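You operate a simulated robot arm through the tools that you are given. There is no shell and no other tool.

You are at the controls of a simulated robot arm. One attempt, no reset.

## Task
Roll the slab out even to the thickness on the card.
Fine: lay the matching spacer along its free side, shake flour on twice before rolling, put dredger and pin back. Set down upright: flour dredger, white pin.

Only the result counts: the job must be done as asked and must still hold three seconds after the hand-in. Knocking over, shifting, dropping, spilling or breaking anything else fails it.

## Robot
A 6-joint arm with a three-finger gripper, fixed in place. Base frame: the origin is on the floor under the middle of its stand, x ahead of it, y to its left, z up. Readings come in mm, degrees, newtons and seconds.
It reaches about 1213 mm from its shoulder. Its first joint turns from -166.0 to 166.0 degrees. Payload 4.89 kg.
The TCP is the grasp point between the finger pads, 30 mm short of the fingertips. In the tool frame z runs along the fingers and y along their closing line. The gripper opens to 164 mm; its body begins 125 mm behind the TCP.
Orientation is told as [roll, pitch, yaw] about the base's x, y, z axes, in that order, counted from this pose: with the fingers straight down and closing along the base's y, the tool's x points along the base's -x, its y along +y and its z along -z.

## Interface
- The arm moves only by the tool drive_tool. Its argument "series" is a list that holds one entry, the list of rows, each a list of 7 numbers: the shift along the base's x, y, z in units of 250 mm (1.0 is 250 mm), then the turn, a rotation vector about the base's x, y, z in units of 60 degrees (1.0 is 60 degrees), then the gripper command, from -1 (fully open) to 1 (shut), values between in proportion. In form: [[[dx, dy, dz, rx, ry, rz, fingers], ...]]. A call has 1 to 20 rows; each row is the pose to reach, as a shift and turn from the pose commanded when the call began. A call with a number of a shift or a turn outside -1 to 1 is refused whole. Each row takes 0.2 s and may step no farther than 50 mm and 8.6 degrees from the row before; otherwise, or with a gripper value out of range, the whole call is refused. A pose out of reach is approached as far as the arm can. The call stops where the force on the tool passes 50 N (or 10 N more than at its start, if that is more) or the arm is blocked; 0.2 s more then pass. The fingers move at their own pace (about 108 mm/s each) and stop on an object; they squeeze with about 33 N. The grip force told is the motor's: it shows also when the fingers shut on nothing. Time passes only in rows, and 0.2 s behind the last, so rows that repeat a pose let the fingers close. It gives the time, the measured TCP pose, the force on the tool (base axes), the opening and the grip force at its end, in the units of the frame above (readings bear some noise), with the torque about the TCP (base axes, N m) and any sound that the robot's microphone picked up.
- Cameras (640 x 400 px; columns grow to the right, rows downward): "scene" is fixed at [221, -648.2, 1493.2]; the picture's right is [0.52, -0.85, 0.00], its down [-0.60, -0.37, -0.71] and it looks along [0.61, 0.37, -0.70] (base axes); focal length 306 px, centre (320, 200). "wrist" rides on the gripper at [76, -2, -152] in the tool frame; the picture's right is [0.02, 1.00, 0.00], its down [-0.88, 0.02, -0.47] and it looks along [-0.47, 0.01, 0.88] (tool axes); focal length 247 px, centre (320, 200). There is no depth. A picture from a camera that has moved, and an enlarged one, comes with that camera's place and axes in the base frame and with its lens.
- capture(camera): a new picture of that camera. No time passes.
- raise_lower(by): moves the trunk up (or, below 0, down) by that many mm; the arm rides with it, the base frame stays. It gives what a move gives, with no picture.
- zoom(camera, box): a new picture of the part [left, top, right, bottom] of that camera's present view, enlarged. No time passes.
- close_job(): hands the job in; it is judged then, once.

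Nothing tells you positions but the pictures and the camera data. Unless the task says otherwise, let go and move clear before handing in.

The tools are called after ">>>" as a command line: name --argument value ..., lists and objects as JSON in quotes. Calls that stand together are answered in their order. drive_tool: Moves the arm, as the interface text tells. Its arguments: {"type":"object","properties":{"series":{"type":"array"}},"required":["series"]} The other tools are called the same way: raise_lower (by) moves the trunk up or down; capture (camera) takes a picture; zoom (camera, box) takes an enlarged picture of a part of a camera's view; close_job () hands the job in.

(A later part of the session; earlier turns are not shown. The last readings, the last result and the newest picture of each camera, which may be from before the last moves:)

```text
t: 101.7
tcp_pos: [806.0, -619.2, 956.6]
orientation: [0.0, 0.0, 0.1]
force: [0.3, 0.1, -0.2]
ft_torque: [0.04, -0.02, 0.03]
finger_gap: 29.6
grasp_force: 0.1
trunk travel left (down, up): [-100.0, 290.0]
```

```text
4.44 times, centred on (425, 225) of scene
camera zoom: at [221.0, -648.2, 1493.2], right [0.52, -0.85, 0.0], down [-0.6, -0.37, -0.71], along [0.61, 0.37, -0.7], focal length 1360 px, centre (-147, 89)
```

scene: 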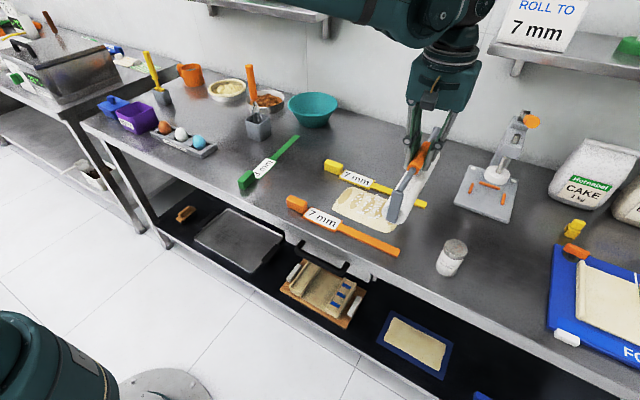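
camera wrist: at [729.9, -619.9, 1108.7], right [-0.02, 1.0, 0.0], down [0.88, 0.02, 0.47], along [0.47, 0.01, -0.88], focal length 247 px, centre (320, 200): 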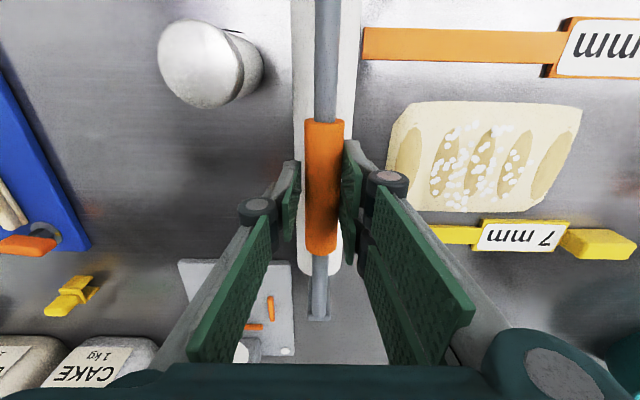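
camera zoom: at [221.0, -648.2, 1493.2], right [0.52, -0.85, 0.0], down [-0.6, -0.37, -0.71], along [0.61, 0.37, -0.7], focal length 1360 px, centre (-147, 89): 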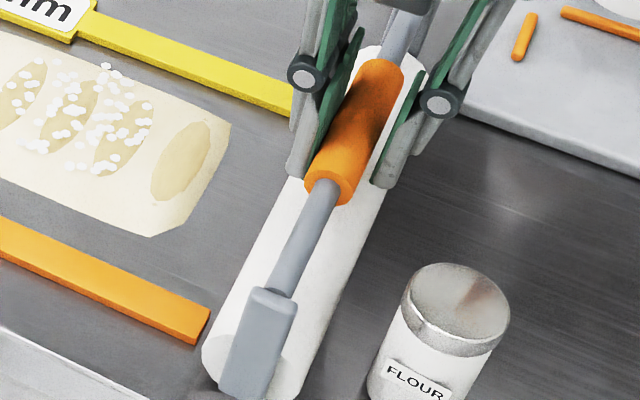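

The pin stands upright by itself, handle right above the roller. I'll centre (+2 mm) and sink the fingers deeper in small steps.

>>> drive_tool --series '[[[0, 0.007, 0, 0, 0, 0, 0.64], [0, 0.007, -0.012, 0, 0, 0, 0.64], [0, 0.007, -0.024, 0, 0, 0, 0.64], [0, 0.007, -0.036, 0, 0, 0, 0.64], [0, 0.007, -0.036, 0, 0, 0, 0.64]]]'

>>> drive_tool --series '[[[0, 0, -0.004, 0, 0, 0, 0.64], [0, 0, -0.008, 0, 0, 0, 0.64], [0, 0, -0.008, 0, 0, 0, 0.64]]]'

>>> capture --camera "wrist"

>>> zoom --camera "scene" --box '[380, 180, 470, 270]'

```text
t: 102.9
tcp_pos: [807.0, -616.7, 947.3]
orientation: [0.1, 0.1, 0.1]
force: [-0.3, 0.2, -0.7]
ft_torque: [0.02, -0.01, 0.0]
finger_gap: 29.6
grasp_force: 0.1
trunk travel left (down, up): [-100.0, 290.0]
```

```text
t: 103.7
tcp_pos: [806.2, -616.6, 945.1]
orientation: [0.0, 0.0, 0.2]
force: [-0.3, -0.2, -0.4]
ft_torque: [-0.01, -0.01, -0.02]
finger_gap: 29.4
grasp_force: 0.0
trunk travel left (down, up): [-100.0, 290.0]
```

```text
taken
camera wrist: at [730.0, -618.3, 1097.9], right [-0.02, 1.0, 0.0], down [0.88, 0.02, 0.47], along [0.47, 0.01, -0.88], focal length 247 px, centre (320, 200)
```

wrist: 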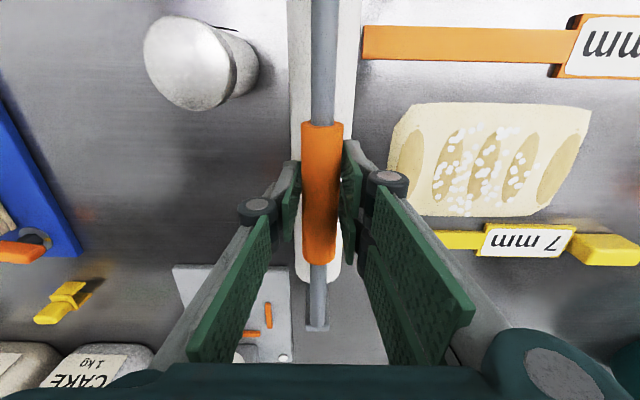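

```text
4.44 times, centred on (425, 225) of scene
camera zoom: at [221.0, -648.2, 1493.2], right [0.52, -0.85, 0.0], down [-0.6, -0.37, -0.71], along [0.61, 0.37, -0.7], focal length 1360 px, centre (-147, 89)
```

zoom: 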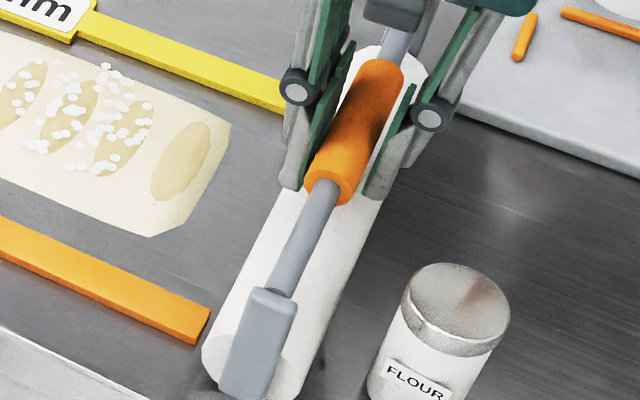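

Centred and no contact yet at z≈945. Two more careful millimetre steps.

>>> drive_tool --series '[[[0, 0, -0.004, 0, 0, 0, 0.64], [0, 0, -0.008, 0, 0, 0, 0.64], [0, 0, -0.008, 0, 0, 0, 0.64]]]'

>>> zoom --camera "scene" --box '[390, 170, 450, 230]'

```text
t: 104.5
tcp_pos: [806.1, -617.8, 943.5]
orientation: [0.0, 0.0, 0.0]
force: [0.2, 0.7, 0.0]
ft_torque: [-0.01, 0.03, 0.0]
finger_gap: 29.6
grasp_force: 0.0
trunk travel left (down, up): [-100.0, 290.0]
```

```text
6.67 times, centred on (420, 200) of scene
camera zoom: at [221.0, -648.2, 1493.2], right [0.52, -0.85, 0.0], down [-0.6, -0.37, -0.71], along [0.61, 0.37, -0.7], focal length 2040 px, centre (-347, 200)
```

zoom: 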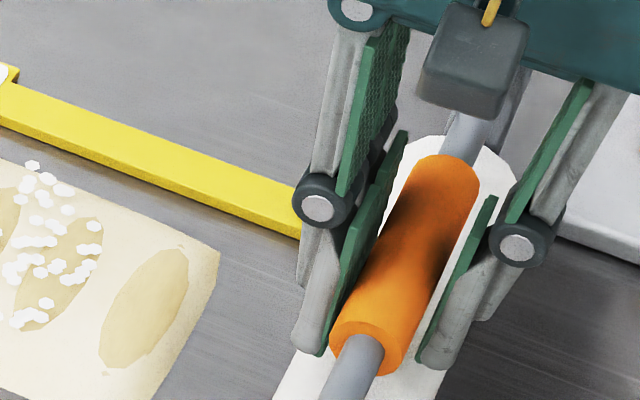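

>>> drive_tool --series '[[[0, 0, -0.003, 0, 0, 0, 0.64], [0, 0, -0.006, 0, 0, 0, 0.64], [0, 0, -0.006, 0, 0, 0, 0.64]]]'

>>> drive_tool --series '[[[0, 0, -0.003, 0, 0, 0, 0.64], [0, 0, -0.006, 0, 0, 0, 0.64], [0, 0, -0.006, 0, 0, 0, 0.64]]]'

```text
t: 105.3
tcp_pos: [805.0, -617.3, 942.6]
orientation: [0.0, 0.0, 0.1]
force: [-0.5, 0.7, -0.4]
ft_torque: [0.02, 0.02, 0.02]
finger_gap: 29.7
grasp_force: 0.1
trunk travel left (down, up): [-100.0, 290.0]
```

```text
t: 106.1
tcp_pos: [806.1, -617.4, 940.0]
orientation: [0.0, 0.1, 0.0]
force: [-0.1, 0.7, -0.9]
ft_torque: [-0.02, 0.0, -0.02]
finger_gap: 29.5
grasp_force: 0.0
trunk travel left (down, up): [-100.0, 290.0]
```

>>> drive_tool --series '[[[0, 0, -0.003, 0, 0, 0, 0.64], [0, 0, -0.006, 0, 0, 0, 0.64], [0, 0, -0.006, 0, 0, 0, 0.64]]]'

>>> drive_tool --series '[[[0, 0, -0.003, 0, 0, 0, 0.64], [0, 0, -0.006, 0, 0, 0, 0.64], [0, 0, -0.006, 0, 0, 0, 0.64]]]'

>>> zoom --camera "scene" --box '[390, 170, 450, 230]'

```text
t: 106.9
tcp_pos: [805.0, -617.3, 938.8]
orientation: [0.0, -0.2, 0.1]
force: [-0.6, 0.3, -0.1]
ft_torque: [0.0, 0.03, -0.03]
finger_gap: 29.6
grasp_force: 0.0
trunk travel left (down, up): [-100.0, 290.0]
```

```text
t: 107.7
tcp_pos: [805.8, -617.7, 937.6]
orientation: [0.0, -0.1, 0.0]
force: [-0.3, 0.2, 0.0]
ft_torque: [0.0, 0.01, -0.03]
finger_gap: 29.6
grasp_force: 0.1
trunk travel left (down, up): [-100.0, 290.0]
```

```text
6.67 times, centred on (420, 200) of scene
camera zoom: at [221.0, -648.2, 1493.2], right [0.52, -0.85, 0.0], down [-0.6, -0.37, -0.71], along [0.61, 0.37, -0.7], focal length 2040 px, centre (-347, 200)
```

zoom: 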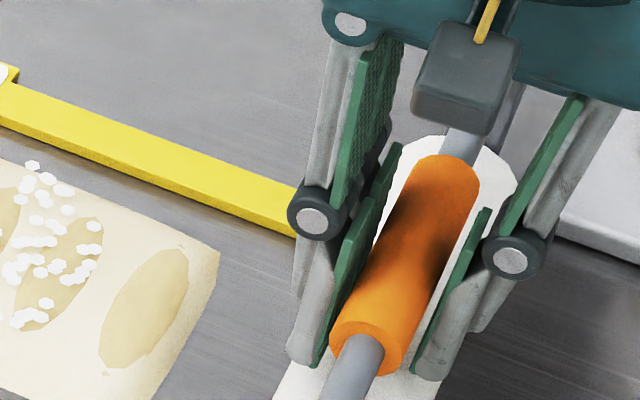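

>>> drive_tool --series '[[[0, 0, -0.004, 0, 0, 0, 0.64], [0, 0, -0.008, 0, 0, 0, 0.64], [0, 0, -0.008, 0, 0, 0, 0.64]]]'

>>> drive_tool --series '[[[0, 0, -0.004, 0, 0, 0, 0.64], [0, 0, -0.008, 0, 0, 0, 0.64], [0, 0, -0.008, 0, 0, 0, 0.64]]]'

>>> capture --camera "wrist"

```text
t: 108.5
tcp_pos: [805.2, -616.6, 935.6]
orientation: [-0.1, 0.0, 0.1]
force: [0.6, 0.5, 0.3]
ft_torque: [0.02, 0.02, -0.02]
finger_gap: 29.4
grasp_force: 0.1
trunk travel left (down, up): [-100.0, 290.0]
```

```text
t: 109.3
tcp_pos: [804.9, -617.2, 934.4]
orientation: [0.0, -0.1, 0.1]
force: [-0.5, 0.3, -0.5]
ft_torque: [-0.01, -0.02, 0.01]
finger_gap: 29.8
grasp_force: 0.0
trunk travel left (down, up): [-100.0, 290.0]
```

```text
taken
camera wrist: at [729.3, -618.1, 1086.3], right [-0.02, 1.0, 0.0], down [0.88, 0.02, 0.47], along [0.47, 0.01, -0.88], focal length 247 px, centre (320, 200)
```

wrist: 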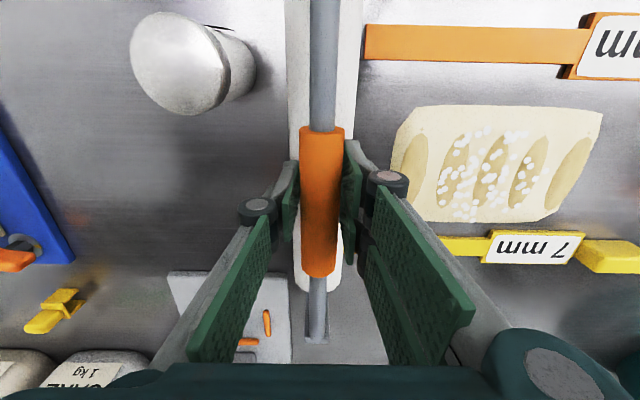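

>>> drive_tool --series '[[[0, 0, -0.004, 0, 0, 0, 0.64], [0, 0, -0.008, 0, 0, 0, 0.64], [0, 0, -0.008, 0, 0, 0, 0.64]]]'

>>> drive_tool --series '[[[0, 0, -0.004, 0, 0, 0, 0.64], [0, 0, -0.008, 0, 0, 0, 0.64], [0, 0, -0.008, 0, 0, 0, 0.64]]]'

>>> zoom --camera "scene" --box '[390, 170, 450, 230]'

```text
t: 110.1
tcp_pos: [807.4, -617.4, 930.7]
orientation: [0.1, 0.1, 0.1]
force: [0.4, -0.4, 0.1]
ft_torque: [0.02, 0.0, -0.01]
finger_gap: 29.7
grasp_force: 0.1
trunk travel left (down, up): [-100.0, 290.0]
```

```text
t: 110.9
tcp_pos: [804.8, -617.0, 928.7]
orientation: [0.0, 0.0, 0.1]
force: [0.8, -0.3, 0.2]
ft_torque: [0.02, 0.01, -0.01]
finger_gap: 29.8
grasp_force: 0.1
trunk travel left (down, up): [-100.0, 290.0]
```

```text
6.67 times, centred on (420, 200) of scene
camera zoom: at [221.0, -648.2, 1493.2], right [0.52, -0.85, 0.0], down [-0.6, -0.37, -0.71], along [0.61, 0.37, -0.7], focal length 2040 px, centre (-347, 200)
```

zoom: 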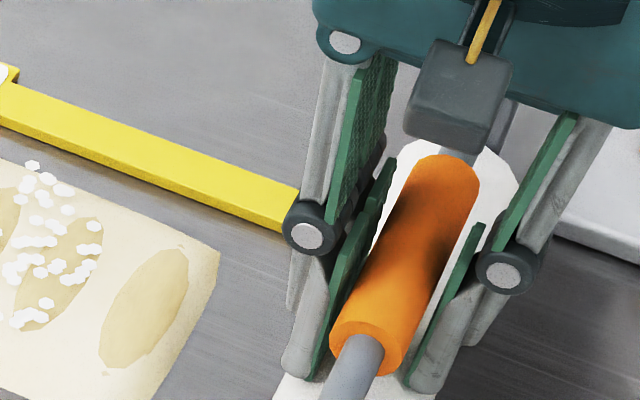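

No contact yet at tip z≈899, so the table is lower than I estimated. I'll keep stepping down until the fingertips meet the roller.

>>> drive_tool --series '[[[0, 0, -0.004, 0, 0, 0, 0.64], [0, 0, -0.008, 0, 0, 0, 0.64], [0, 0, -0.008, 0, 0, 0, 0.64]]]'

>>> drive_tool --series '[[[0, 0, -0.004, 0, 0, 0, 0.64], [0, 0, -0.008, 0, 0, 0, 0.64], [0, 0, -0.008, 0, 0, 0, 0.64]]]'

>>> capture --camera "wrist"

>>> zoom --camera "scene" --box '[380, 160, 470, 260]'

```text
t: 111.7
tcp_pos: [805.8, -617.3, 929.3]
orientation: [0.0, 0.1, 0.1]
force: [-0.6, 1.6, 17.3]
ft_torque: [0.3, 0.07, -0.01]
finger_gap: 29.8
grasp_force: 0.0
trunk travel left (down, up): [-100.0, 290.0]
```

```text
t: 112.5
tcp_pos: [805.0, -615.3, 928.2]
orientation: [-0.1, -0.1, 0.1]
force: [0.3, 3.3, 36.1]
ft_torque: [0.34, -0.06, -0.02]
finger_gap: 33.7
grasp_force: 2.5
trunk travel left (down, up): [-100.0, 290.0]
```

```text
taken
camera wrist: at [728.9, -616.3, 1079.8], right [-0.02, 1.0, 0.0], down [0.88, 0.02, 0.47], along [0.47, 0.01, -0.88], focal length 247 px, centre (320, 200)
```

wrist: 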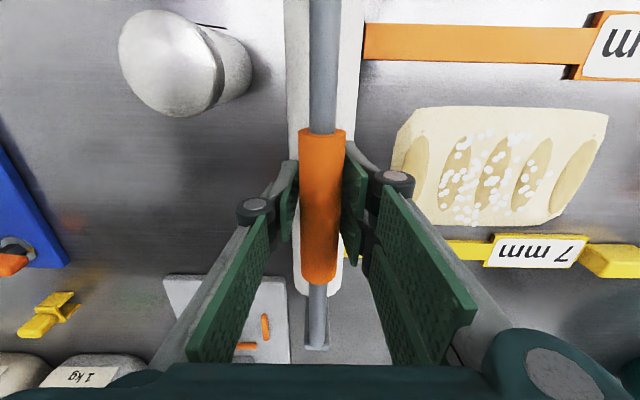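

```text
4.00 times, centred on (425, 210) of scene
camera zoom: at [221.0, -648.2, 1493.2], right [0.52, -0.85, 0.0], down [-0.6, -0.37, -0.71], along [0.61, 0.37, -0.7], focal length 1224 px, centre (-100, 160)
```

zoom: 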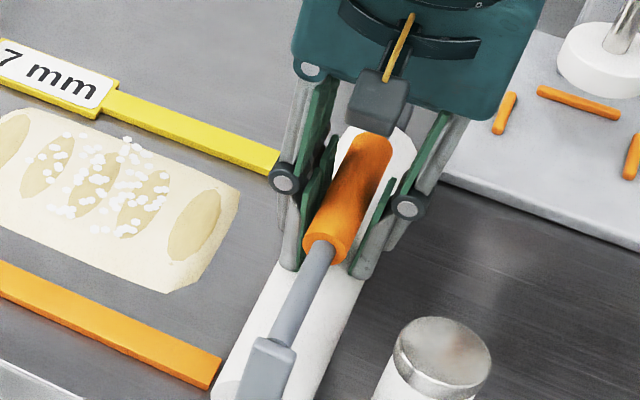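

Contact with the roller is at TCP z≈928. I'll rise to ~931 (about 1 mm clearance once closed) and close on the handle there.

>>> drive_tool --series '[[[0, 0, 0.012, 0, 0, 0, 0.64], [0, -0.003, 0.024, 0, 0, 0, 0.64], [0, -0.003, 0.024, 0, 0, 0, 0.64], [0, -0.003, 0.024, 0, 0, 0, 1], [0, -0.003, 0.024, 0, 0, 0, 1], [0, -0.003, 0.024, 0, 0, 0, 1]]]'

>>> capture --camera "wrist"

>>> zoom --camera "scene" --box '[380, 160, 470, 260]'

```text
t: 113.9
tcp_pos: [806.0, -617.1, 930.8]
orientation: [0.0, 0.0, 0.1]
force: [0.6, -0.4, 0.1]
ft_torque: [0.01, 0.0, 0.0]
finger_gap: 23.6
grasp_force: 32.8
trunk travel left (down, up): [-100.0, 290.0]
```

```text
taken
camera wrist: at [730.1, -618.4, 1084.0], right [-0.02, 1.0, 0.0], down [0.88, 0.02, 0.47], along [0.47, 0.01, -0.88], focal length 247 px, centre (320, 200)
```

wrist: 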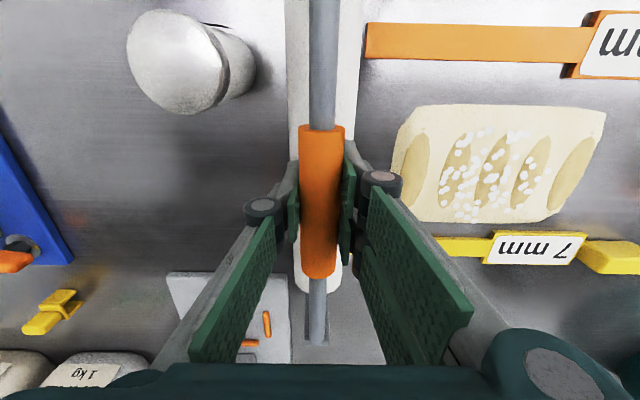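

```text
4.00 times, centred on (425, 210) of scene
camera zoom: at [221.0, -648.2, 1493.2], right [0.52, -0.85, 0.0], down [-0.6, -0.37, -0.71], along [0.61, 0.37, -0.7], focal length 1224 px, centre (-100, 160)
```

zoom: 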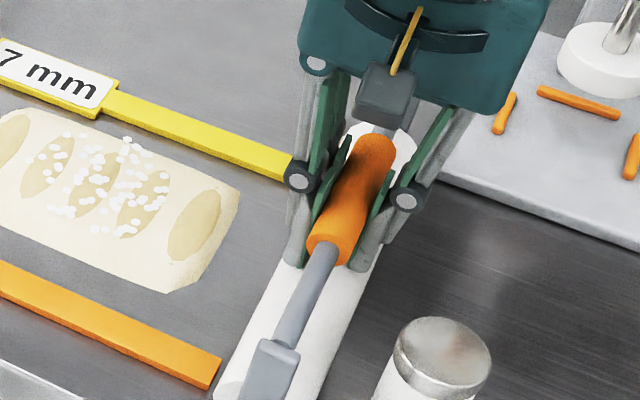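

The deep grip is set (gap 23.6) with the pin standing on the table at TCP z≈930.9, so bars will be touched at ≈937.9. I'll lift, go to the slab's −y end and start a first pass at 11 mm height.

>>> drive_tool --series '[[[0, 0, 0.06, 0, 0, 0, 1], [0, 0, 0.12, 0, 0, 0, 1], [0, 0.1, 0.12, 0, 0, 0, 1], [0, 0.2, 0.12, 0, 0, 0, 1], [0, 0.208, 0.08, 0, 0, 0, 1], [0, 0.208, 0.044, 0, 0, 0, 1], [0, 0.208, 0.044, 0, 0, 0, 1]]]'

>>> drive_tool --series '[[[0, 0.046, 0, 0, 0, 0, 1], [0, 0.092, 0, 0, 0, 0, 1], [0, 0.138, 0, 0, 0, 0, 1], [0, 0.184, 0, 0, 0, 0, 1], [0, 0.23, 0, 0, 0, 0, 1], [0, 0.276, 0, 0, 0, 0, 1], [0, 0.322, 0, 0, 0, 0, 1], [0, 0.368, 0, 0, 0, 0, 1], [0, 0.414, 0, 0, 0, 0, 1], [0, 0.46, 0, 0, 0, 0, 1]]]'

>>> capture --camera "wrist"

>>> zoom --camera "scene" --box '[290, 120, 450, 260]'

```text
t: 115.5
tcp_pos: [806.8, -565.0, 942.1]
orientation: [0.0, -0.1, 0.0]
force: [0.2, 0.1, -5.0]
ft_torque: [-0.02, 0.0, -0.01]
finger_gap: 23.5
grasp_force: 32.7
trunk travel left (down, up): [-100.0, 290.0]
```

```text
t: 117.7
tcp_pos: [804.7, -450.8, 942.4]
orientation: [0.0, 0.0, 0.0]
force: [-0.1, -1.0, -6.3]
ft_torque: [0.09, 0.05, 0.01]
finger_gap: 23.3
grasp_force: 33.5
trunk travel left (down, up): [-100.0, 290.0]
```

```text
taken
camera wrist: at [729.4, -452.0, 1094.8], right [-0.02, 1.0, 0.0], down [0.88, 0.02, 0.47], along [0.47, 0.01, -0.88], focal length 247 px, centre (320, 200)
```

wrist: 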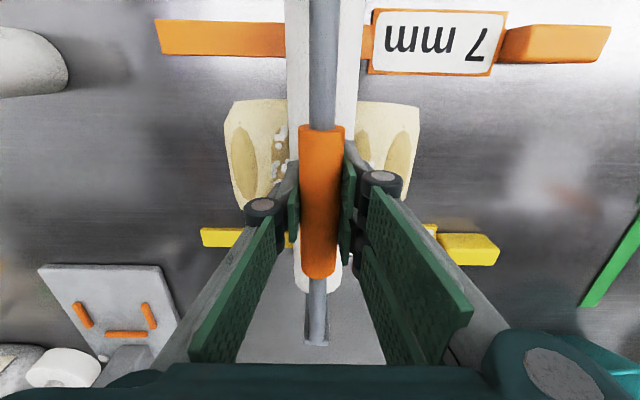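

```text
2.86 times, centred on (370, 190) of scene
camera zoom: at [221.0, -648.2, 1493.2], right [0.52, -0.85, 0.0], down [-0.6, -0.37, -0.71], along [0.61, 0.37, -0.7], focal length 874 px, centre (177, 229)
```

zoom: 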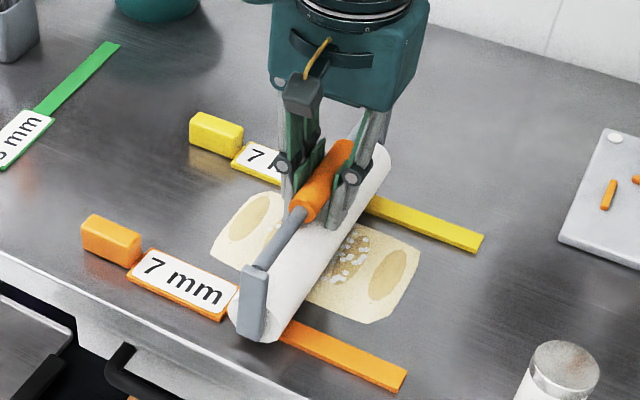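

Upright and smooth so far. Completing this pass to the +y end, then coming back 1 mm lower.

>>> drive_tool --series '[[[0, 0.046, 0, 0, 0, 0, 1], [0, 0.092, 0, 0, 0, 0, 1], [0, 0.138, 0, 0, 0, 0, 1], [0, 0.184, 0, 0, 0, 0, 1], [0, 0.23, 0, 0, 0, 0, 1], [0, 0.276, 0, 0, 0, 0, 1], [0, 0.322, 0, 0, 0, 0, 1], [0, 0.368, 0, 0, 0, 0, 1], [0, 0.414, 0, 0, 0, 0, 1]]]'

>>> capture --camera "wrist"

>>> zoom --camera "scene" --box '[280, 120, 440, 260]'

```text
t: 119.7
tcp_pos: [806.5, -346.9, 942.4]
orientation: [0.0, 0.0, 0.0]
force: [0.1, 0.1, -6.0]
ft_torque: [0.07, 0.0, -0.01]
finger_gap: 23.4
grasp_force: 33.2
trunk travel left (down, up): [-100.0, 290.0]
```

```text
taken
camera wrist: at [730.2, -348.2, 1095.3], right [-0.02, 1.0, 0.0], down [0.88, 0.02, 0.47], along [0.47, 0.01, -0.88], focal length 247 px, centre (320, 200)
```

wrist: 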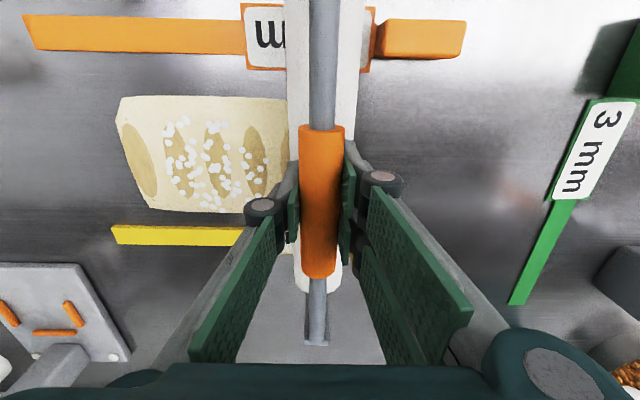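

```text
2.86 times, centred on (360, 190) of scene
camera zoom: at [221.0, -648.2, 1493.2], right [0.52, -0.85, 0.0], down [-0.6, -0.37, -0.71], along [0.61, 0.37, -0.7], focal length 874 px, centre (206, 229)
```

zoom: 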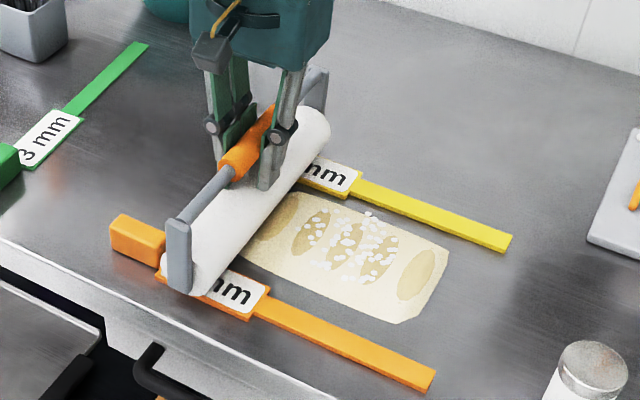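

Locked upright all the way. Next: 1.5 mm lower (≈9.7 mm), rolling all the way back to −y.

>>> drive_tool --series '[[[0, 0, -0.006, 0, 0, 0, 1], [0, -0.046, -0.006, 0, 0, 0, 1], [0, -0.092, -0.006, 0, 0, 0, 1], [0, -0.138, -0.006, 0, 0, 0, 1], [0, -0.184, -0.006, 0, 0, 0, 1], [0, -0.23, -0.006, 0, 0, 0, 1], [0, -0.276, -0.006, 0, 0, 0, 1], [0, -0.322, -0.006, 0, 0, 0, 1], [0, -0.368, -0.006, 0, 0, 0, 1], [0, -0.414, -0.006, 0, 0, 0, 1]]]'

>>> drive_tool --series '[[[0, -0.046, 0, 0, 0, 0, 1], [0, -0.092, 0, 0, 0, 0, 1], [0, -0.138, 0, 0, 0, 0, 1], [0, -0.184, 0, 0, 0, 0, 1], [0, -0.23, 0, 0, 0, 0, 1], [0, -0.276, 0, 0, 0, 0, 1], [0, -0.322, 0, 0, 0, 0, 1], [0, -0.368, 0, 0, 0, 0, 1], [0, -0.414, 0, 0, 0, 0, 1], [0, -0.46, 0, 0, 0, 0, 1]]]'

>>> capture --camera "wrist"

>>> zoom --camera "scene" --box '[300, 140, 440, 260]'

```text
t: 121.9
tcp_pos: [805.4, -451.2, 941.3]
orientation: [0.0, 0.0, 0.2]
force: [-0.4, 0.5, -4.7]
ft_torque: [-0.05, -0.01, 0.02]
finger_gap: 23.5
grasp_force: 33.3
trunk travel left (down, up): [-100.0, 290.0]
```

```text
t: 124.1
tcp_pos: [805.3, -564.4, 941.7]
orientation: [0.0, -0.1, 0.1]
force: [-0.2, 0.8, -4.7]
ft_torque: [-0.2, 0.03, -0.01]
finger_gap: 23.5
grasp_force: 33.0
trunk travel left (down, up): [-100.0, 290.0]
```

```text
taken
camera wrist: at [729.8, -565.6, 1094.5], right [-0.02, 1.0, 0.0], down [0.88, 0.02, 0.47], along [0.47, 0.01, -0.88], focal length 247 px, centre (320, 200)
```

wrist: 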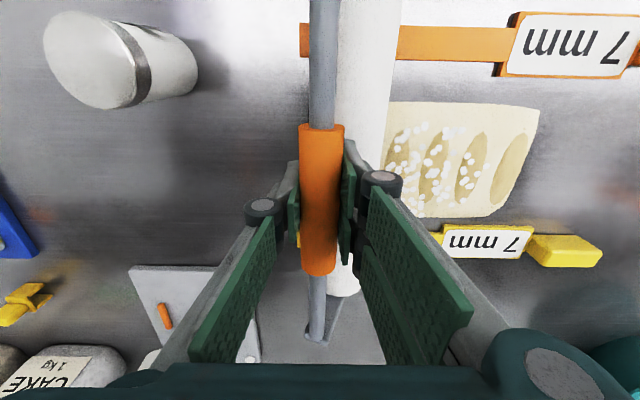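

```text
3.33 times, centred on (370, 200) of scene
camera zoom: at [221.0, -648.2, 1493.2], right [0.52, -0.85, 0.0], down [-0.6, -0.37, -0.71], along [0.61, 0.37, -0.7], focal length 1020 px, centre (153, 200)
```

zoom: 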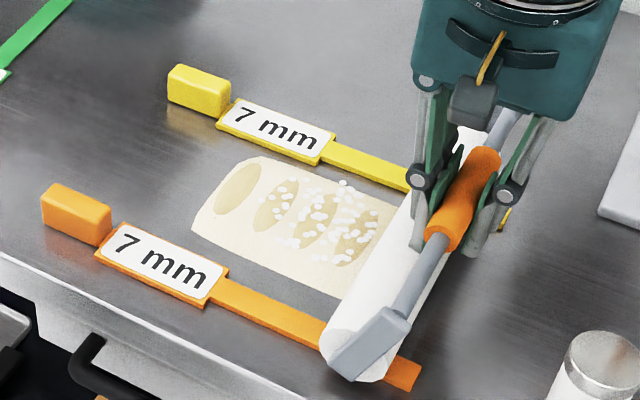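

The pin flipped into trailing the other way during this pass, so the grip friction alone can't hold it against the dough. Before deciding how to continue, I'll look closely at whether the dough has actually changed.

>>> zoom --camera "wrist" --box '[370, 80, 560, 240]'

>>> zoom --camera "scene" --box '[335, 180, 415, 235]'

```text
2.50 times, centred on (465, 160) of wrist
camera zoom: at [729.8, -565.6, 1094.5], right [-0.02, 1.0, 0.0], down [0.88, 0.02, 0.47], along [0.47, 0.01, -0.88], focal length 617 px, centre (-42, 300)
```

zoom: 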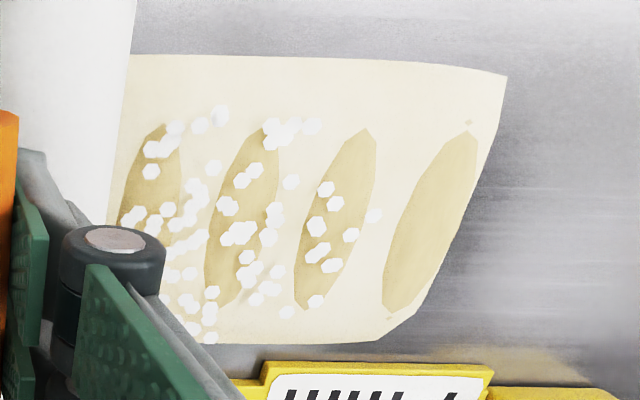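

```text
7.27 times, centred on (375, 208) of scene
camera zoom: at [221.0, -648.2, 1493.2], right [0.52, -0.85, 0.0], down [-0.6, -0.37, -0.71], along [0.61, 0.37, -0.7], focal length 2226 px, centre (-80, 146)
```

zoom: 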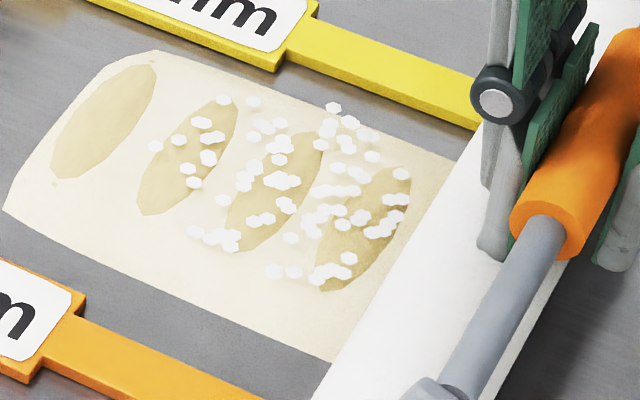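

The dough seems to be ~10–11 mm now and resists sideways, so the handle rotates in the grip. New approach: the roller is now resting toward the +y fingers at ~27°; I'll tilt the whole gripper −27° so the pin itself is vertical, and only pull strokes toward −y, where the resistance pushes the pin against the fingers. First lift and go to the +y end.

>>> drive_tool --series '[[[0, 0, 0.1, 0, 0, 0, 1], [0, 0, 0.2, 0, 0, 0, 1], [0, 0.1, 0.2, 0, 0, 0, 1], [0, 0.22, 0.2, -0.08, 0, 0, 1], [0, 0.34, 0.2, -0.16, 0, 0, 1], [0, 0.46, 0.2, -0.24, 0, 0, 1], [0, 0.58, 0.2, -0.32, 0, 0, 1], [0, 0.7, 0.2, -0.4, 0, 0, 1], [0, 0.8, 0.2, -0.45, 0, 0, 1], [0, 0.85, 0.2, -0.45, 0, 0, 1]]]'

>>> capture --camera "wrist"

>>> zoom --camera "scene" --box '[270, 100, 430, 260]'

```text
t: 126.3
tcp_pos: [804.8, -352.5, 991.3]
orientation: [-27.0, -0.1, 0.0]
force: [0.4, -0.5, -4.4]
ft_torque: [0.09, 0.02, 0.01]
finger_gap: 23.5
grasp_force: 33.3
trunk travel left (down, up): [-100.0, 290.0]
```

```text
taken
camera wrist: at [729.1, -284.5, 1127.7], right [-0.02, 0.89, -0.45], down [0.88, 0.23, 0.41], along [0.47, -0.39, -0.79], focal length 247 px, centre (320, 200)
```

wrist: 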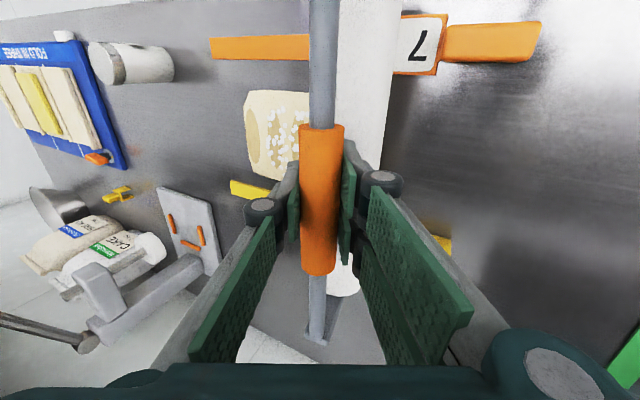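

```text
2.50 times, centred on (350, 180) of scene
camera zoom: at [221.0, -648.2, 1493.2], right [0.52, -0.85, 0.0], down [-0.6, -0.37, -0.71], along [0.61, 0.37, -0.7], focal length 765 px, centre (245, 250)
```

zoom: 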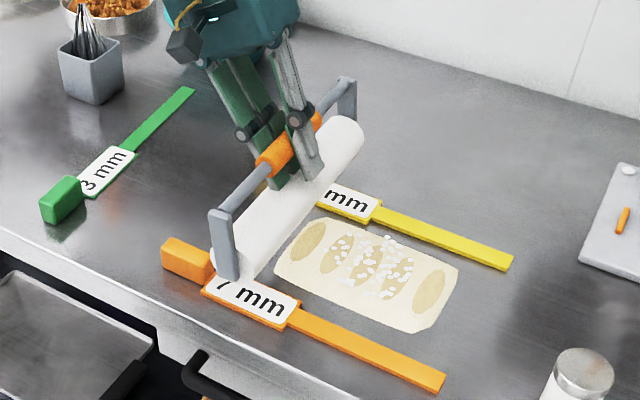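

The pin is now nearly vertical in the world with the gripper leaning. Lowering to ~9.5 mm height just beyond the +y end of the slab.

>>> drive_tool --series '[[[0, 0, -0.06, 0, 0, 0, 1], [0, 0, -0.12, 0, 0, 0, 1], [0, 0, -0.17, 0, 0, 0, 1], [0, 0, -0.186, 0, 0, 0, 1], [0, 0, -0.192, 0, 0, 0, 1], [0, 0, -0.192, 0, 0, 0, 1]]]'

>>> zoom --camera "scene" --box '[270, 120, 430, 260]'

```text
t: 127.7
tcp_pos: [805.3, -352.4, 944.6]
orientation: [-27.1, 0.1, 0.0]
force: [-1.1, -0.3, 25.9]
ft_torque: [-0.05, 0.04, -0.03]
finger_gap: 23.6
grasp_force: 32.9
trunk travel left (down, up): [-100.0, 290.0]
```

```text
2.86 times, centred on (350, 190) of scene
camera zoom: at [221.0, -648.2, 1493.2], right [0.52, -0.85, 0.0], down [-0.6, -0.37, -0.71], along [0.61, 0.37, -0.7], focal length 874 px, centre (234, 229)
```

zoom: 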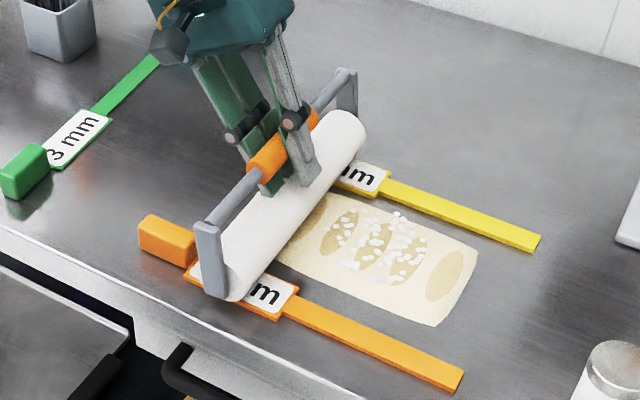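

There's ~31 N of contact already, centred in x. I'll pull a short stroke toward −y at this height and check force, tilt and dough.

>>> drive_tool --series '[[[0, -0.03, 0, 0, 0, 0, 1], [0, -0.06, 0, 0, 0, 0, 1], [0, -0.09, 0, 0, 0, 0, 1], [0, -0.12, 0, 0, 0, 0, 1], [0, -0.15, 0, 0, 0, 0, 1], [0, -0.18, 0, 0, 0, 0, 1]]]'

>>> capture --camera "wrist"

>>> zoom --camera "scene" --box '[270, 120, 430, 260]'

```text
t: 129.1
tcp_pos: [805.2, -397.2, 943.9]
orientation: [-27.0, 0.0, 0.2]
force: [-1.3, 1.1, -0.7]
ft_torque: [0.17, -0.11, 0.03]
finger_gap: 23.5
grasp_force: 33.5
trunk travel left (down, up): [-100.0, 290.0]
```

```text
taken
camera wrist: at [729.8, -329.3, 1079.8], right [-0.02, 0.89, -0.45], down [0.88, 0.23, 0.41], along [0.47, -0.39, -0.79], focal length 247 px, centre (320, 200)
```

wrist: 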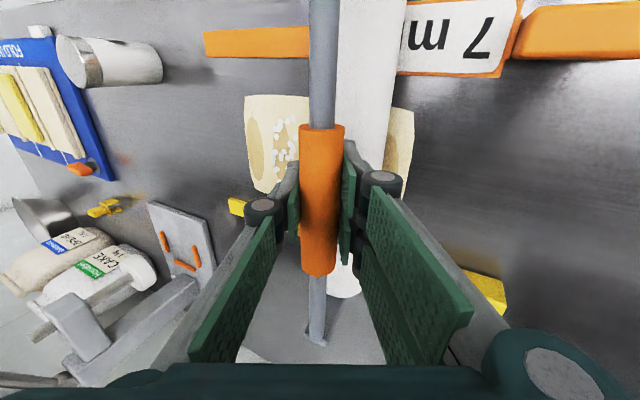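

```text
2.86 times, centred on (350, 190) of scene
camera zoom: at [221.0, -648.2, 1493.2], right [0.52, -0.85, 0.0], down [-0.6, -0.37, -0.71], along [0.61, 0.37, -0.7], focal length 874 px, centre (234, 229)
```

zoom: 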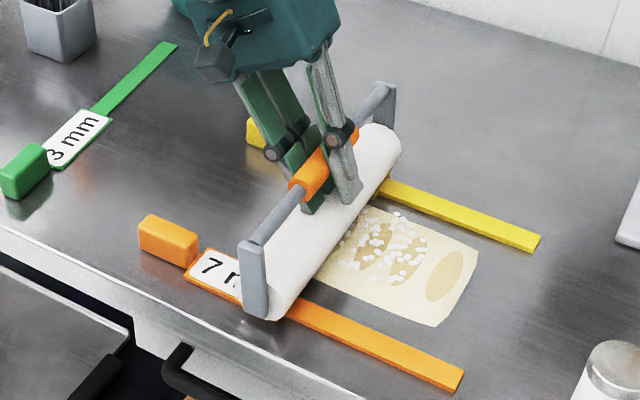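

Stays upright in this posture. Continuing the stroke to the −y end at this height.

>>> drive_tool --series '[[[0, -0.044, 0, 0, 0, 0, 1], [0, -0.088, 0, 0, 0, 0, 1], [0, -0.132, 0, 0, 0, 0, 1], [0, -0.176, 0, 0, 0, 0, 1], [0, -0.22, 0, 0, 0, 0, 1], [0, -0.264, 0, 0, 0, 0, 1], [0, -0.308, 0, 0, 0, 0, 1]]]'

>>> drive_tool --series '[[[0, -0.044, 0, 0, 0, 0, 1], [0, -0.088, 0, 0, 0, 0, 1], [0, -0.132, 0, 0, 0, 0, 1], [0, -0.176, 0, 0, 0, 0, 1], [0, -0.22, 0, 0, 0, 0, 1], [0, -0.264, 0, 0, 0, 0, 1], [0, -0.308, 0, 0, 0, 0, 1], [0, -0.35, 0, 0, 0, 0, 1]]]'

>>> capture --camera "wrist"

>>> zoom --camera "scene" --box '[290, 130, 450, 270]'

```text
t: 130.7
tcp_pos: [806.4, -475.8, 942.5]
orientation: [-27.0, -0.1, 0.1]
force: [0.4, -0.2, -4.9]
ft_torque: [-0.04, 0.03, -0.02]
finger_gap: 23.8
grasp_force: 33.0
trunk travel left (down, up): [-100.0, 290.0]
```

```text
t: 132.5
tcp_pos: [806.5, -563.3, 943.3]
orientation: [-27.0, 0.1, 0.1]
force: [1.0, -0.5, -1.1]
ft_torque: [0.05, 0.01, -0.04]
finger_gap: 23.3
grasp_force: 33.2
trunk travel left (down, up): [-100.0, 290.0]
```

```text
taken
camera wrist: at [730.3, -495.0, 1079.1], right [-0.02, 0.89, -0.45], down [0.88, 0.23, 0.41], along [0.47, -0.39, -0.79], focal length 247 px, centre (320, 200)
```

wrist: 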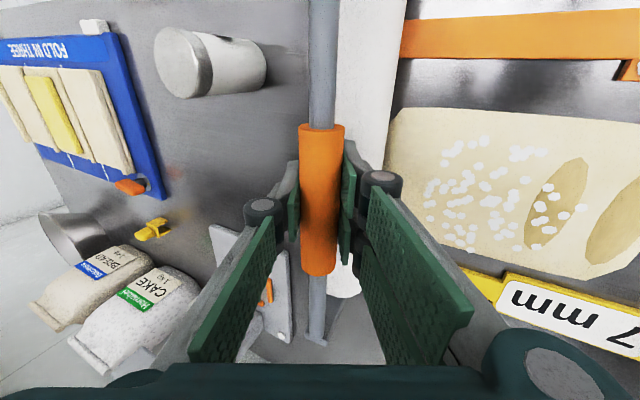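

```text
2.86 times, centred on (370, 200) of scene
camera zoom: at [221.0, -648.2, 1493.2], right [0.52, -0.85, 0.0], down [-0.6, -0.37, -0.71], along [0.61, 0.37, -0.7], focal length 874 px, centre (177, 200)
```

zoom: 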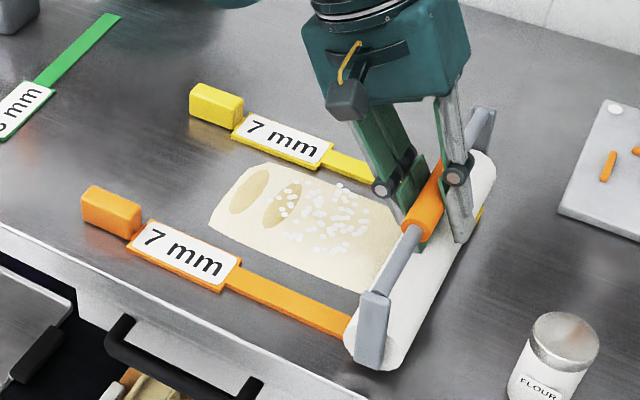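

Very good: the three ovals toward −y are gone, so the dough there has been levelled; two remain at the +y side. I'll check where the bars are in this posture by lowering slightly here.

>>> drive_tool --series '[[[0, 0, -0.004, 0, 0, 0, 1], [0, 0, -0.006, 0, 0, 0, 1], [0, 0, -0.006, 0, 0, 0, 1]]]'

>>> zoom --camera "wrist" --box '[370, 80, 640, 290]'

```text
t: 133.3
tcp_pos: [806.2, -562.3, 942.2]
orientation: [-27.1, 0.0, 0.1]
force: [5.6, -6.1, 19.8]
ft_torque: [-0.29, 0.01, -0.05]
finger_gap: 23.8
grasp_force: 33.7
trunk travel left (down, up): [-100.0, 290.0]
```

```text
1.90 times, centred on (505, 185) of wrist
camera zoom: at [730.0, -494.4, 1078.8], right [-0.02, 0.89, -0.45], down [0.88, 0.23, 0.41], along [0.47, -0.39, -0.79], focal length 470 px, centre (-32, 229)
```

zoom: 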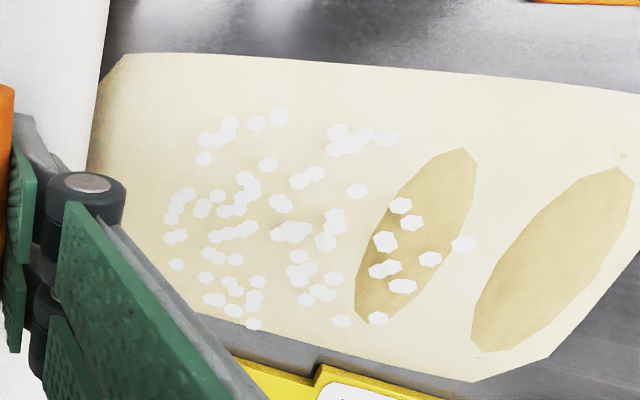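

Bars are touched at commanded z≈943 in this posture, so that stroke was at the right height. Now I'll lift, return to the +y end and repeat with a bit more pressure over the two remaining ovals.

>>> drive_tool --series '[[[0, 0, 0.06, 0, 0, 0, 1], [0, 0.06, 0.12, 0, 0, 0, 1], [0, 0.2, 0.12, 0, 0, 0, 1], [0, 0.36, 0.12, 0, 0, 0, 1], [0, 0.52, 0.12, 0, 0, 0, 1], [0, 0.68, 0.12, 0, 0, 0, 1], [0, 0.82, 0.12, 0, 0, 0, 1], [0, 0.856, 0.12, 0, 0, 0, 1], [0, 0.856, 0.07, 0, 0, 0, 1], [0, 0.856, 0.03, 0, 0, 0, 1], [0, 0.856, 0.014, 0, 0, 0, 1], [0, 0.856, 0.006, 0, 0, 0, 1]]]'

>>> capture --camera "wrist"

>>> zoom --camera "scene" --box '[270, 120, 430, 260]'

```text
t: 135.9
tcp_pos: [805.6, -348.2, 943.1]
orientation: [-26.9, 0.0, 0.0]
force: [-0.2, 0.7, -5.9]
ft_torque: [0.04, 0.01, -0.01]
finger_gap: 23.3
grasp_force: 33.1
trunk travel left (down, up): [-100.0, 290.0]
```

```text
taken
camera wrist: at [730.3, -280.7, 1079.6], right [-0.02, 0.89, -0.45], down [0.88, 0.23, 0.41], along [0.47, -0.39, -0.79], focal length 247 px, centre (320, 200)
```

wrist: 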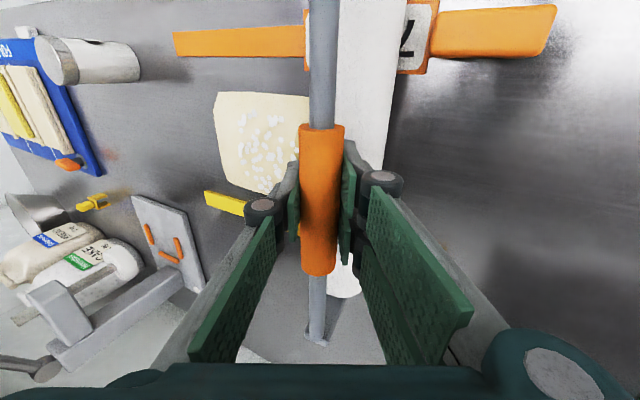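

```text
2.86 times, centred on (350, 190) of scene
camera zoom: at [221.0, -648.2, 1493.2], right [0.52, -0.85, 0.0], down [-0.6, -0.37, -0.71], along [0.61, 0.37, -0.7], focal length 874 px, centre (234, 229)
```

zoom: 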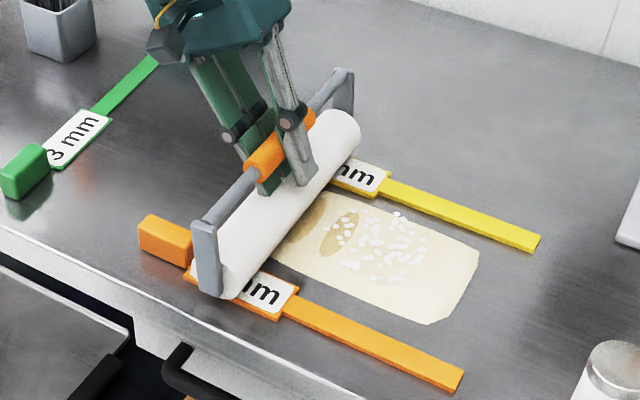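

No contact here at z=943 now. I'll lower until the pin bears on the bars with moderate force and then pull the stroke.

>>> drive_tool --series '[[[0, 0, -0.004, 0, 0, 0, 1], [0, 0, -0.006, 0, 0, 0, 1], [0, 0, -0.006, 0, 0, 0, 1]]]'

```text
t: 136.7
tcp_pos: [805.9, -349.2, 942.2]
orientation: [-27.0, 0.1, 0.1]
force: [2.2, -1.8, 8.0]
ft_torque: [0.03, 0.08, -0.06]
finger_gap: 23.6
grasp_force: 33.1
trunk travel left (down, up): [-100.0, 290.0]
```

>>> drive_tool --series '[[[0, -0.01, -0.002, 0, 0, 0, 1], [0, -0.04, -0.003, 0, 0, 0, 1], [0, -0.07, -0.003, 0, 0, 0, 1], [0, -0.1, -0.003, 0, 0, 0, 1], [0, -0.13, -0.003, 0, 0, 0, 1], [0, -0.16, -0.003, 0, 0, 0, 1], [0, -0.19, -0.003, 0, 0, 0, 1], [0, -0.22, -0.003, 0, 0, 0, 1], [0, -0.25, -0.003, 0, 0, 0, 1], [0, -0.28, -0.003, 0, 0, 0, 1]]]'

>>> capture --camera "wrist"

>>> zoom --camera "scene" --box '[270, 120, 430, 260]'

```text
t: 138.9
tcp_pos: [804.9, -418.1, 942.5]
orientation: [-27.1, -0.1, 0.1]
force: [-1.1, 8.6, 26.8]
ft_torque: [1.19, -0.08, -0.01]
finger_gap: 23.4
grasp_force: 33.3
trunk travel left (down, up): [-100.0, 290.0]
```

```text
taken
camera wrist: at [729.0, -350.6, 1078.7], right [-0.02, 0.89, -0.45], down [0.88, 0.23, 0.41], along [0.47, -0.39, -0.79], focal length 247 px, centre (320, 200)
```

wrist: 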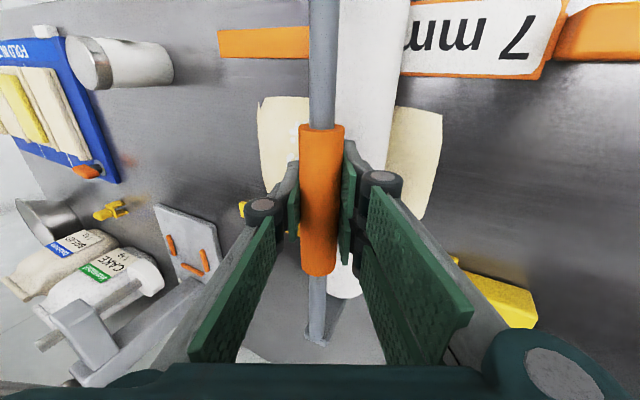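

```text
2.86 times, centred on (350, 190) of scene
camera zoom: at [221.0, -648.2, 1493.2], right [0.52, -0.85, 0.0], down [-0.6, -0.37, -0.71], along [0.61, 0.37, -0.7], focal length 874 px, centre (234, 229)
```

zoom: 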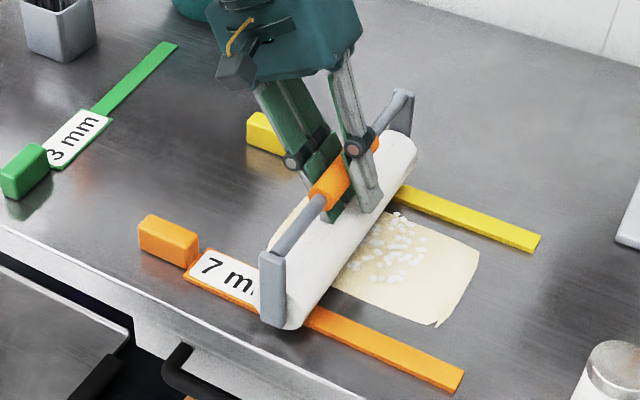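

The +y ovals are gone now too, and the pin holds its posture. Continuing this stroke to the −y end.

>>> drive_tool --series '[[[0, -0.034, 0.001, 0, 0, 0, 1], [0, -0.068, 0.001, 0, 0, 0, 1], [0, -0.102, 0.001, 0, 0, 0, 1], [0, -0.136, 0.001, 0, 0, 0, 1], [0, -0.17, 0.001, 0, 0, 0, 1], [0, -0.204, 0.001, 0, 0, 0, 1], [0, -0.238, 0.001, 0, 0, 0, 1], [0, -0.272, 0.001, 0, 0, 0, 1], [0, -0.306, 0.001, 0, 0, 0, 1], [0, -0.34, 0.001, 0, 0, 0, 1]]]'

>>> drive_tool --series '[[[0, -0.034, 0, 0, 0, 0, 1], [0, -0.068, 0, 0, 0, 0, 1], [0, -0.102, 0, 0, 0, 0, 1], [0, -0.136, 0, 0, 0, 0, 1], [0, -0.17, 0, 0, 0, 0, 1], [0, -0.204, 0, 0, 0, 0, 1], [0, -0.23, 0, 0, 0, 0, 1]]]'

>>> capture --camera "wrist"

>>> zoom --camera "scene" --box '[290, 130, 450, 270]'

```text
t: 141.1
tcp_pos: [806.2, -504.8, 942.5]
orientation: [-27.0, 0.0, 0.1]
force: [-1.3, 2.8, 9.2]
ft_torque: [0.47, -0.2, -0.08]
finger_gap: 23.8
grasp_force: 33.6
trunk travel left (down, up): [-100.0, 290.0]
```

```text
t: 142.7
tcp_pos: [805.5, -559.5, 942.6]
orientation: [-27.1, 0.0, 0.1]
force: [1.5, 5.3, 17.9]
ft_torque: [0.84, 0.13, -0.09]
finger_gap: 23.8
grasp_force: 33.0
trunk travel left (down, up): [-100.0, 290.0]
```

```text
taken
camera wrist: at [730.2, -492.1, 1078.5], right [-0.02, 0.89, -0.45], down [0.88, 0.23, 0.41], along [0.47, -0.39, -0.79], focal length 247 px, centre (320, 200)
```

wrist: 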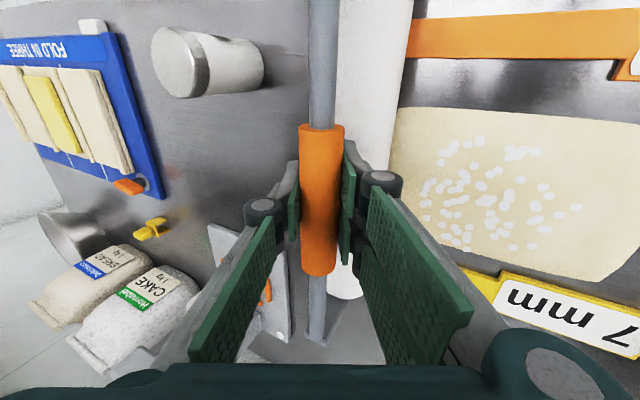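

```text
2.86 times, centred on (370, 200) of scene
camera zoom: at [221.0, -648.2, 1493.2], right [0.52, -0.85, 0.0], down [-0.6, -0.37, -0.71], along [0.61, 0.37, -0.7], focal length 874 px, centre (177, 200)
```

zoom: 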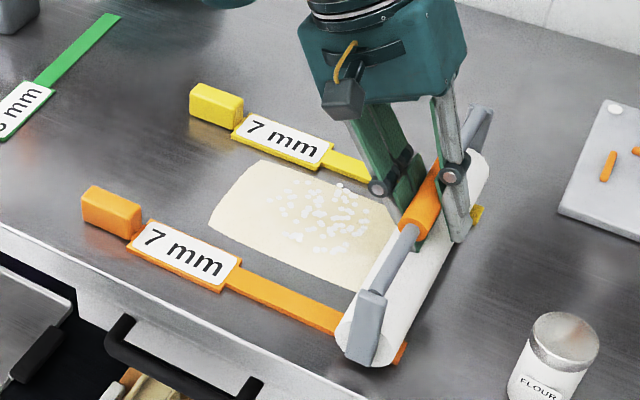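

All five ovals are gone and the surface looks uniform. I'll do one more full stroke with firm contact on the bars to make sure the thickness is even end to end.

>>> drive_tool --series '[[[0, 0, 0.06, 0, 0, 0, 1], [0, 0.06, 0.12, 0, 0, 0, 1], [0, 0.2, 0.12, 0, 0, 0, 1], [0, 0.36, 0.12, 0, 0, 0, 1], [0, 0.52, 0.12, 0, 0, 0, 1], [0, 0.68, 0.12, 0, 0, 0, 1], [0, 0.82, 0.12, 0, 0, 0, 1], [0, 0.854, 0.12, 0, 0, 0, 1], [0, 0.854, 0.07, 0, 0, 0, 1], [0, 0.854, 0.03, 0, 0, 0, 1], [0, 0.854, 0.01, 0, 0, 0, 1], [0, 0.854, 0.004, 0, 0, 0, 1], [0, 0.854, 0.004, 0, 0, 0, 1]]]'

>>> capture --camera "wrist"

>>> zoom --camera "scene" --box '[270, 120, 430, 260]'

```text
t: 145.5
tcp_pos: [804.4, -347.4, 941.7]
orientation: [-27.1, 0.0, 0.0]
force: [-0.4, -0.3, -3.1]
ft_torque: [0.01, -0.16, -0.01]
finger_gap: 23.6
grasp_force: 33.4
trunk travel left (down, up): [-100.0, 290.0]
```

```text
taken
camera wrist: at [729.1, -278.7, 1078.7], right [-0.02, 0.89, -0.45], down [0.88, 0.23, 0.41], along [0.47, -0.39, -0.79], focal length 247 px, centre (320, 200)
```

wrist: 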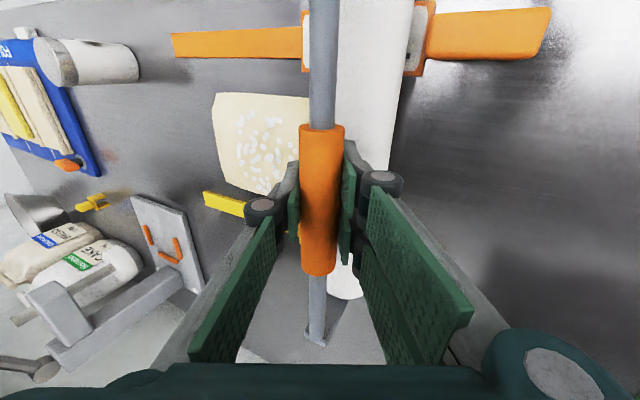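

```text
2.86 times, centred on (350, 190) of scene
camera zoom: at [221.0, -648.2, 1493.2], right [0.52, -0.85, 0.0], down [-0.6, -0.37, -0.71], along [0.61, 0.37, -0.7], focal length 874 px, centre (234, 229)
```

zoom: 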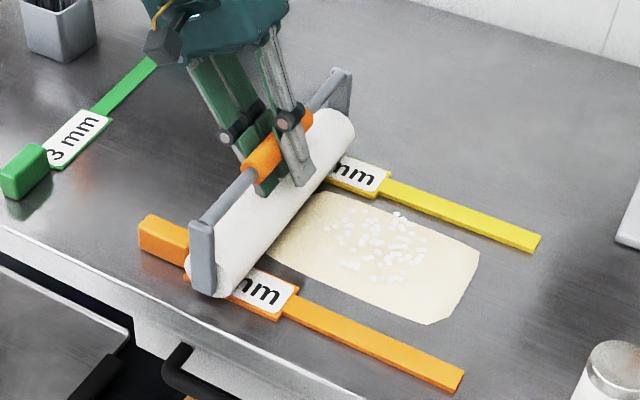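

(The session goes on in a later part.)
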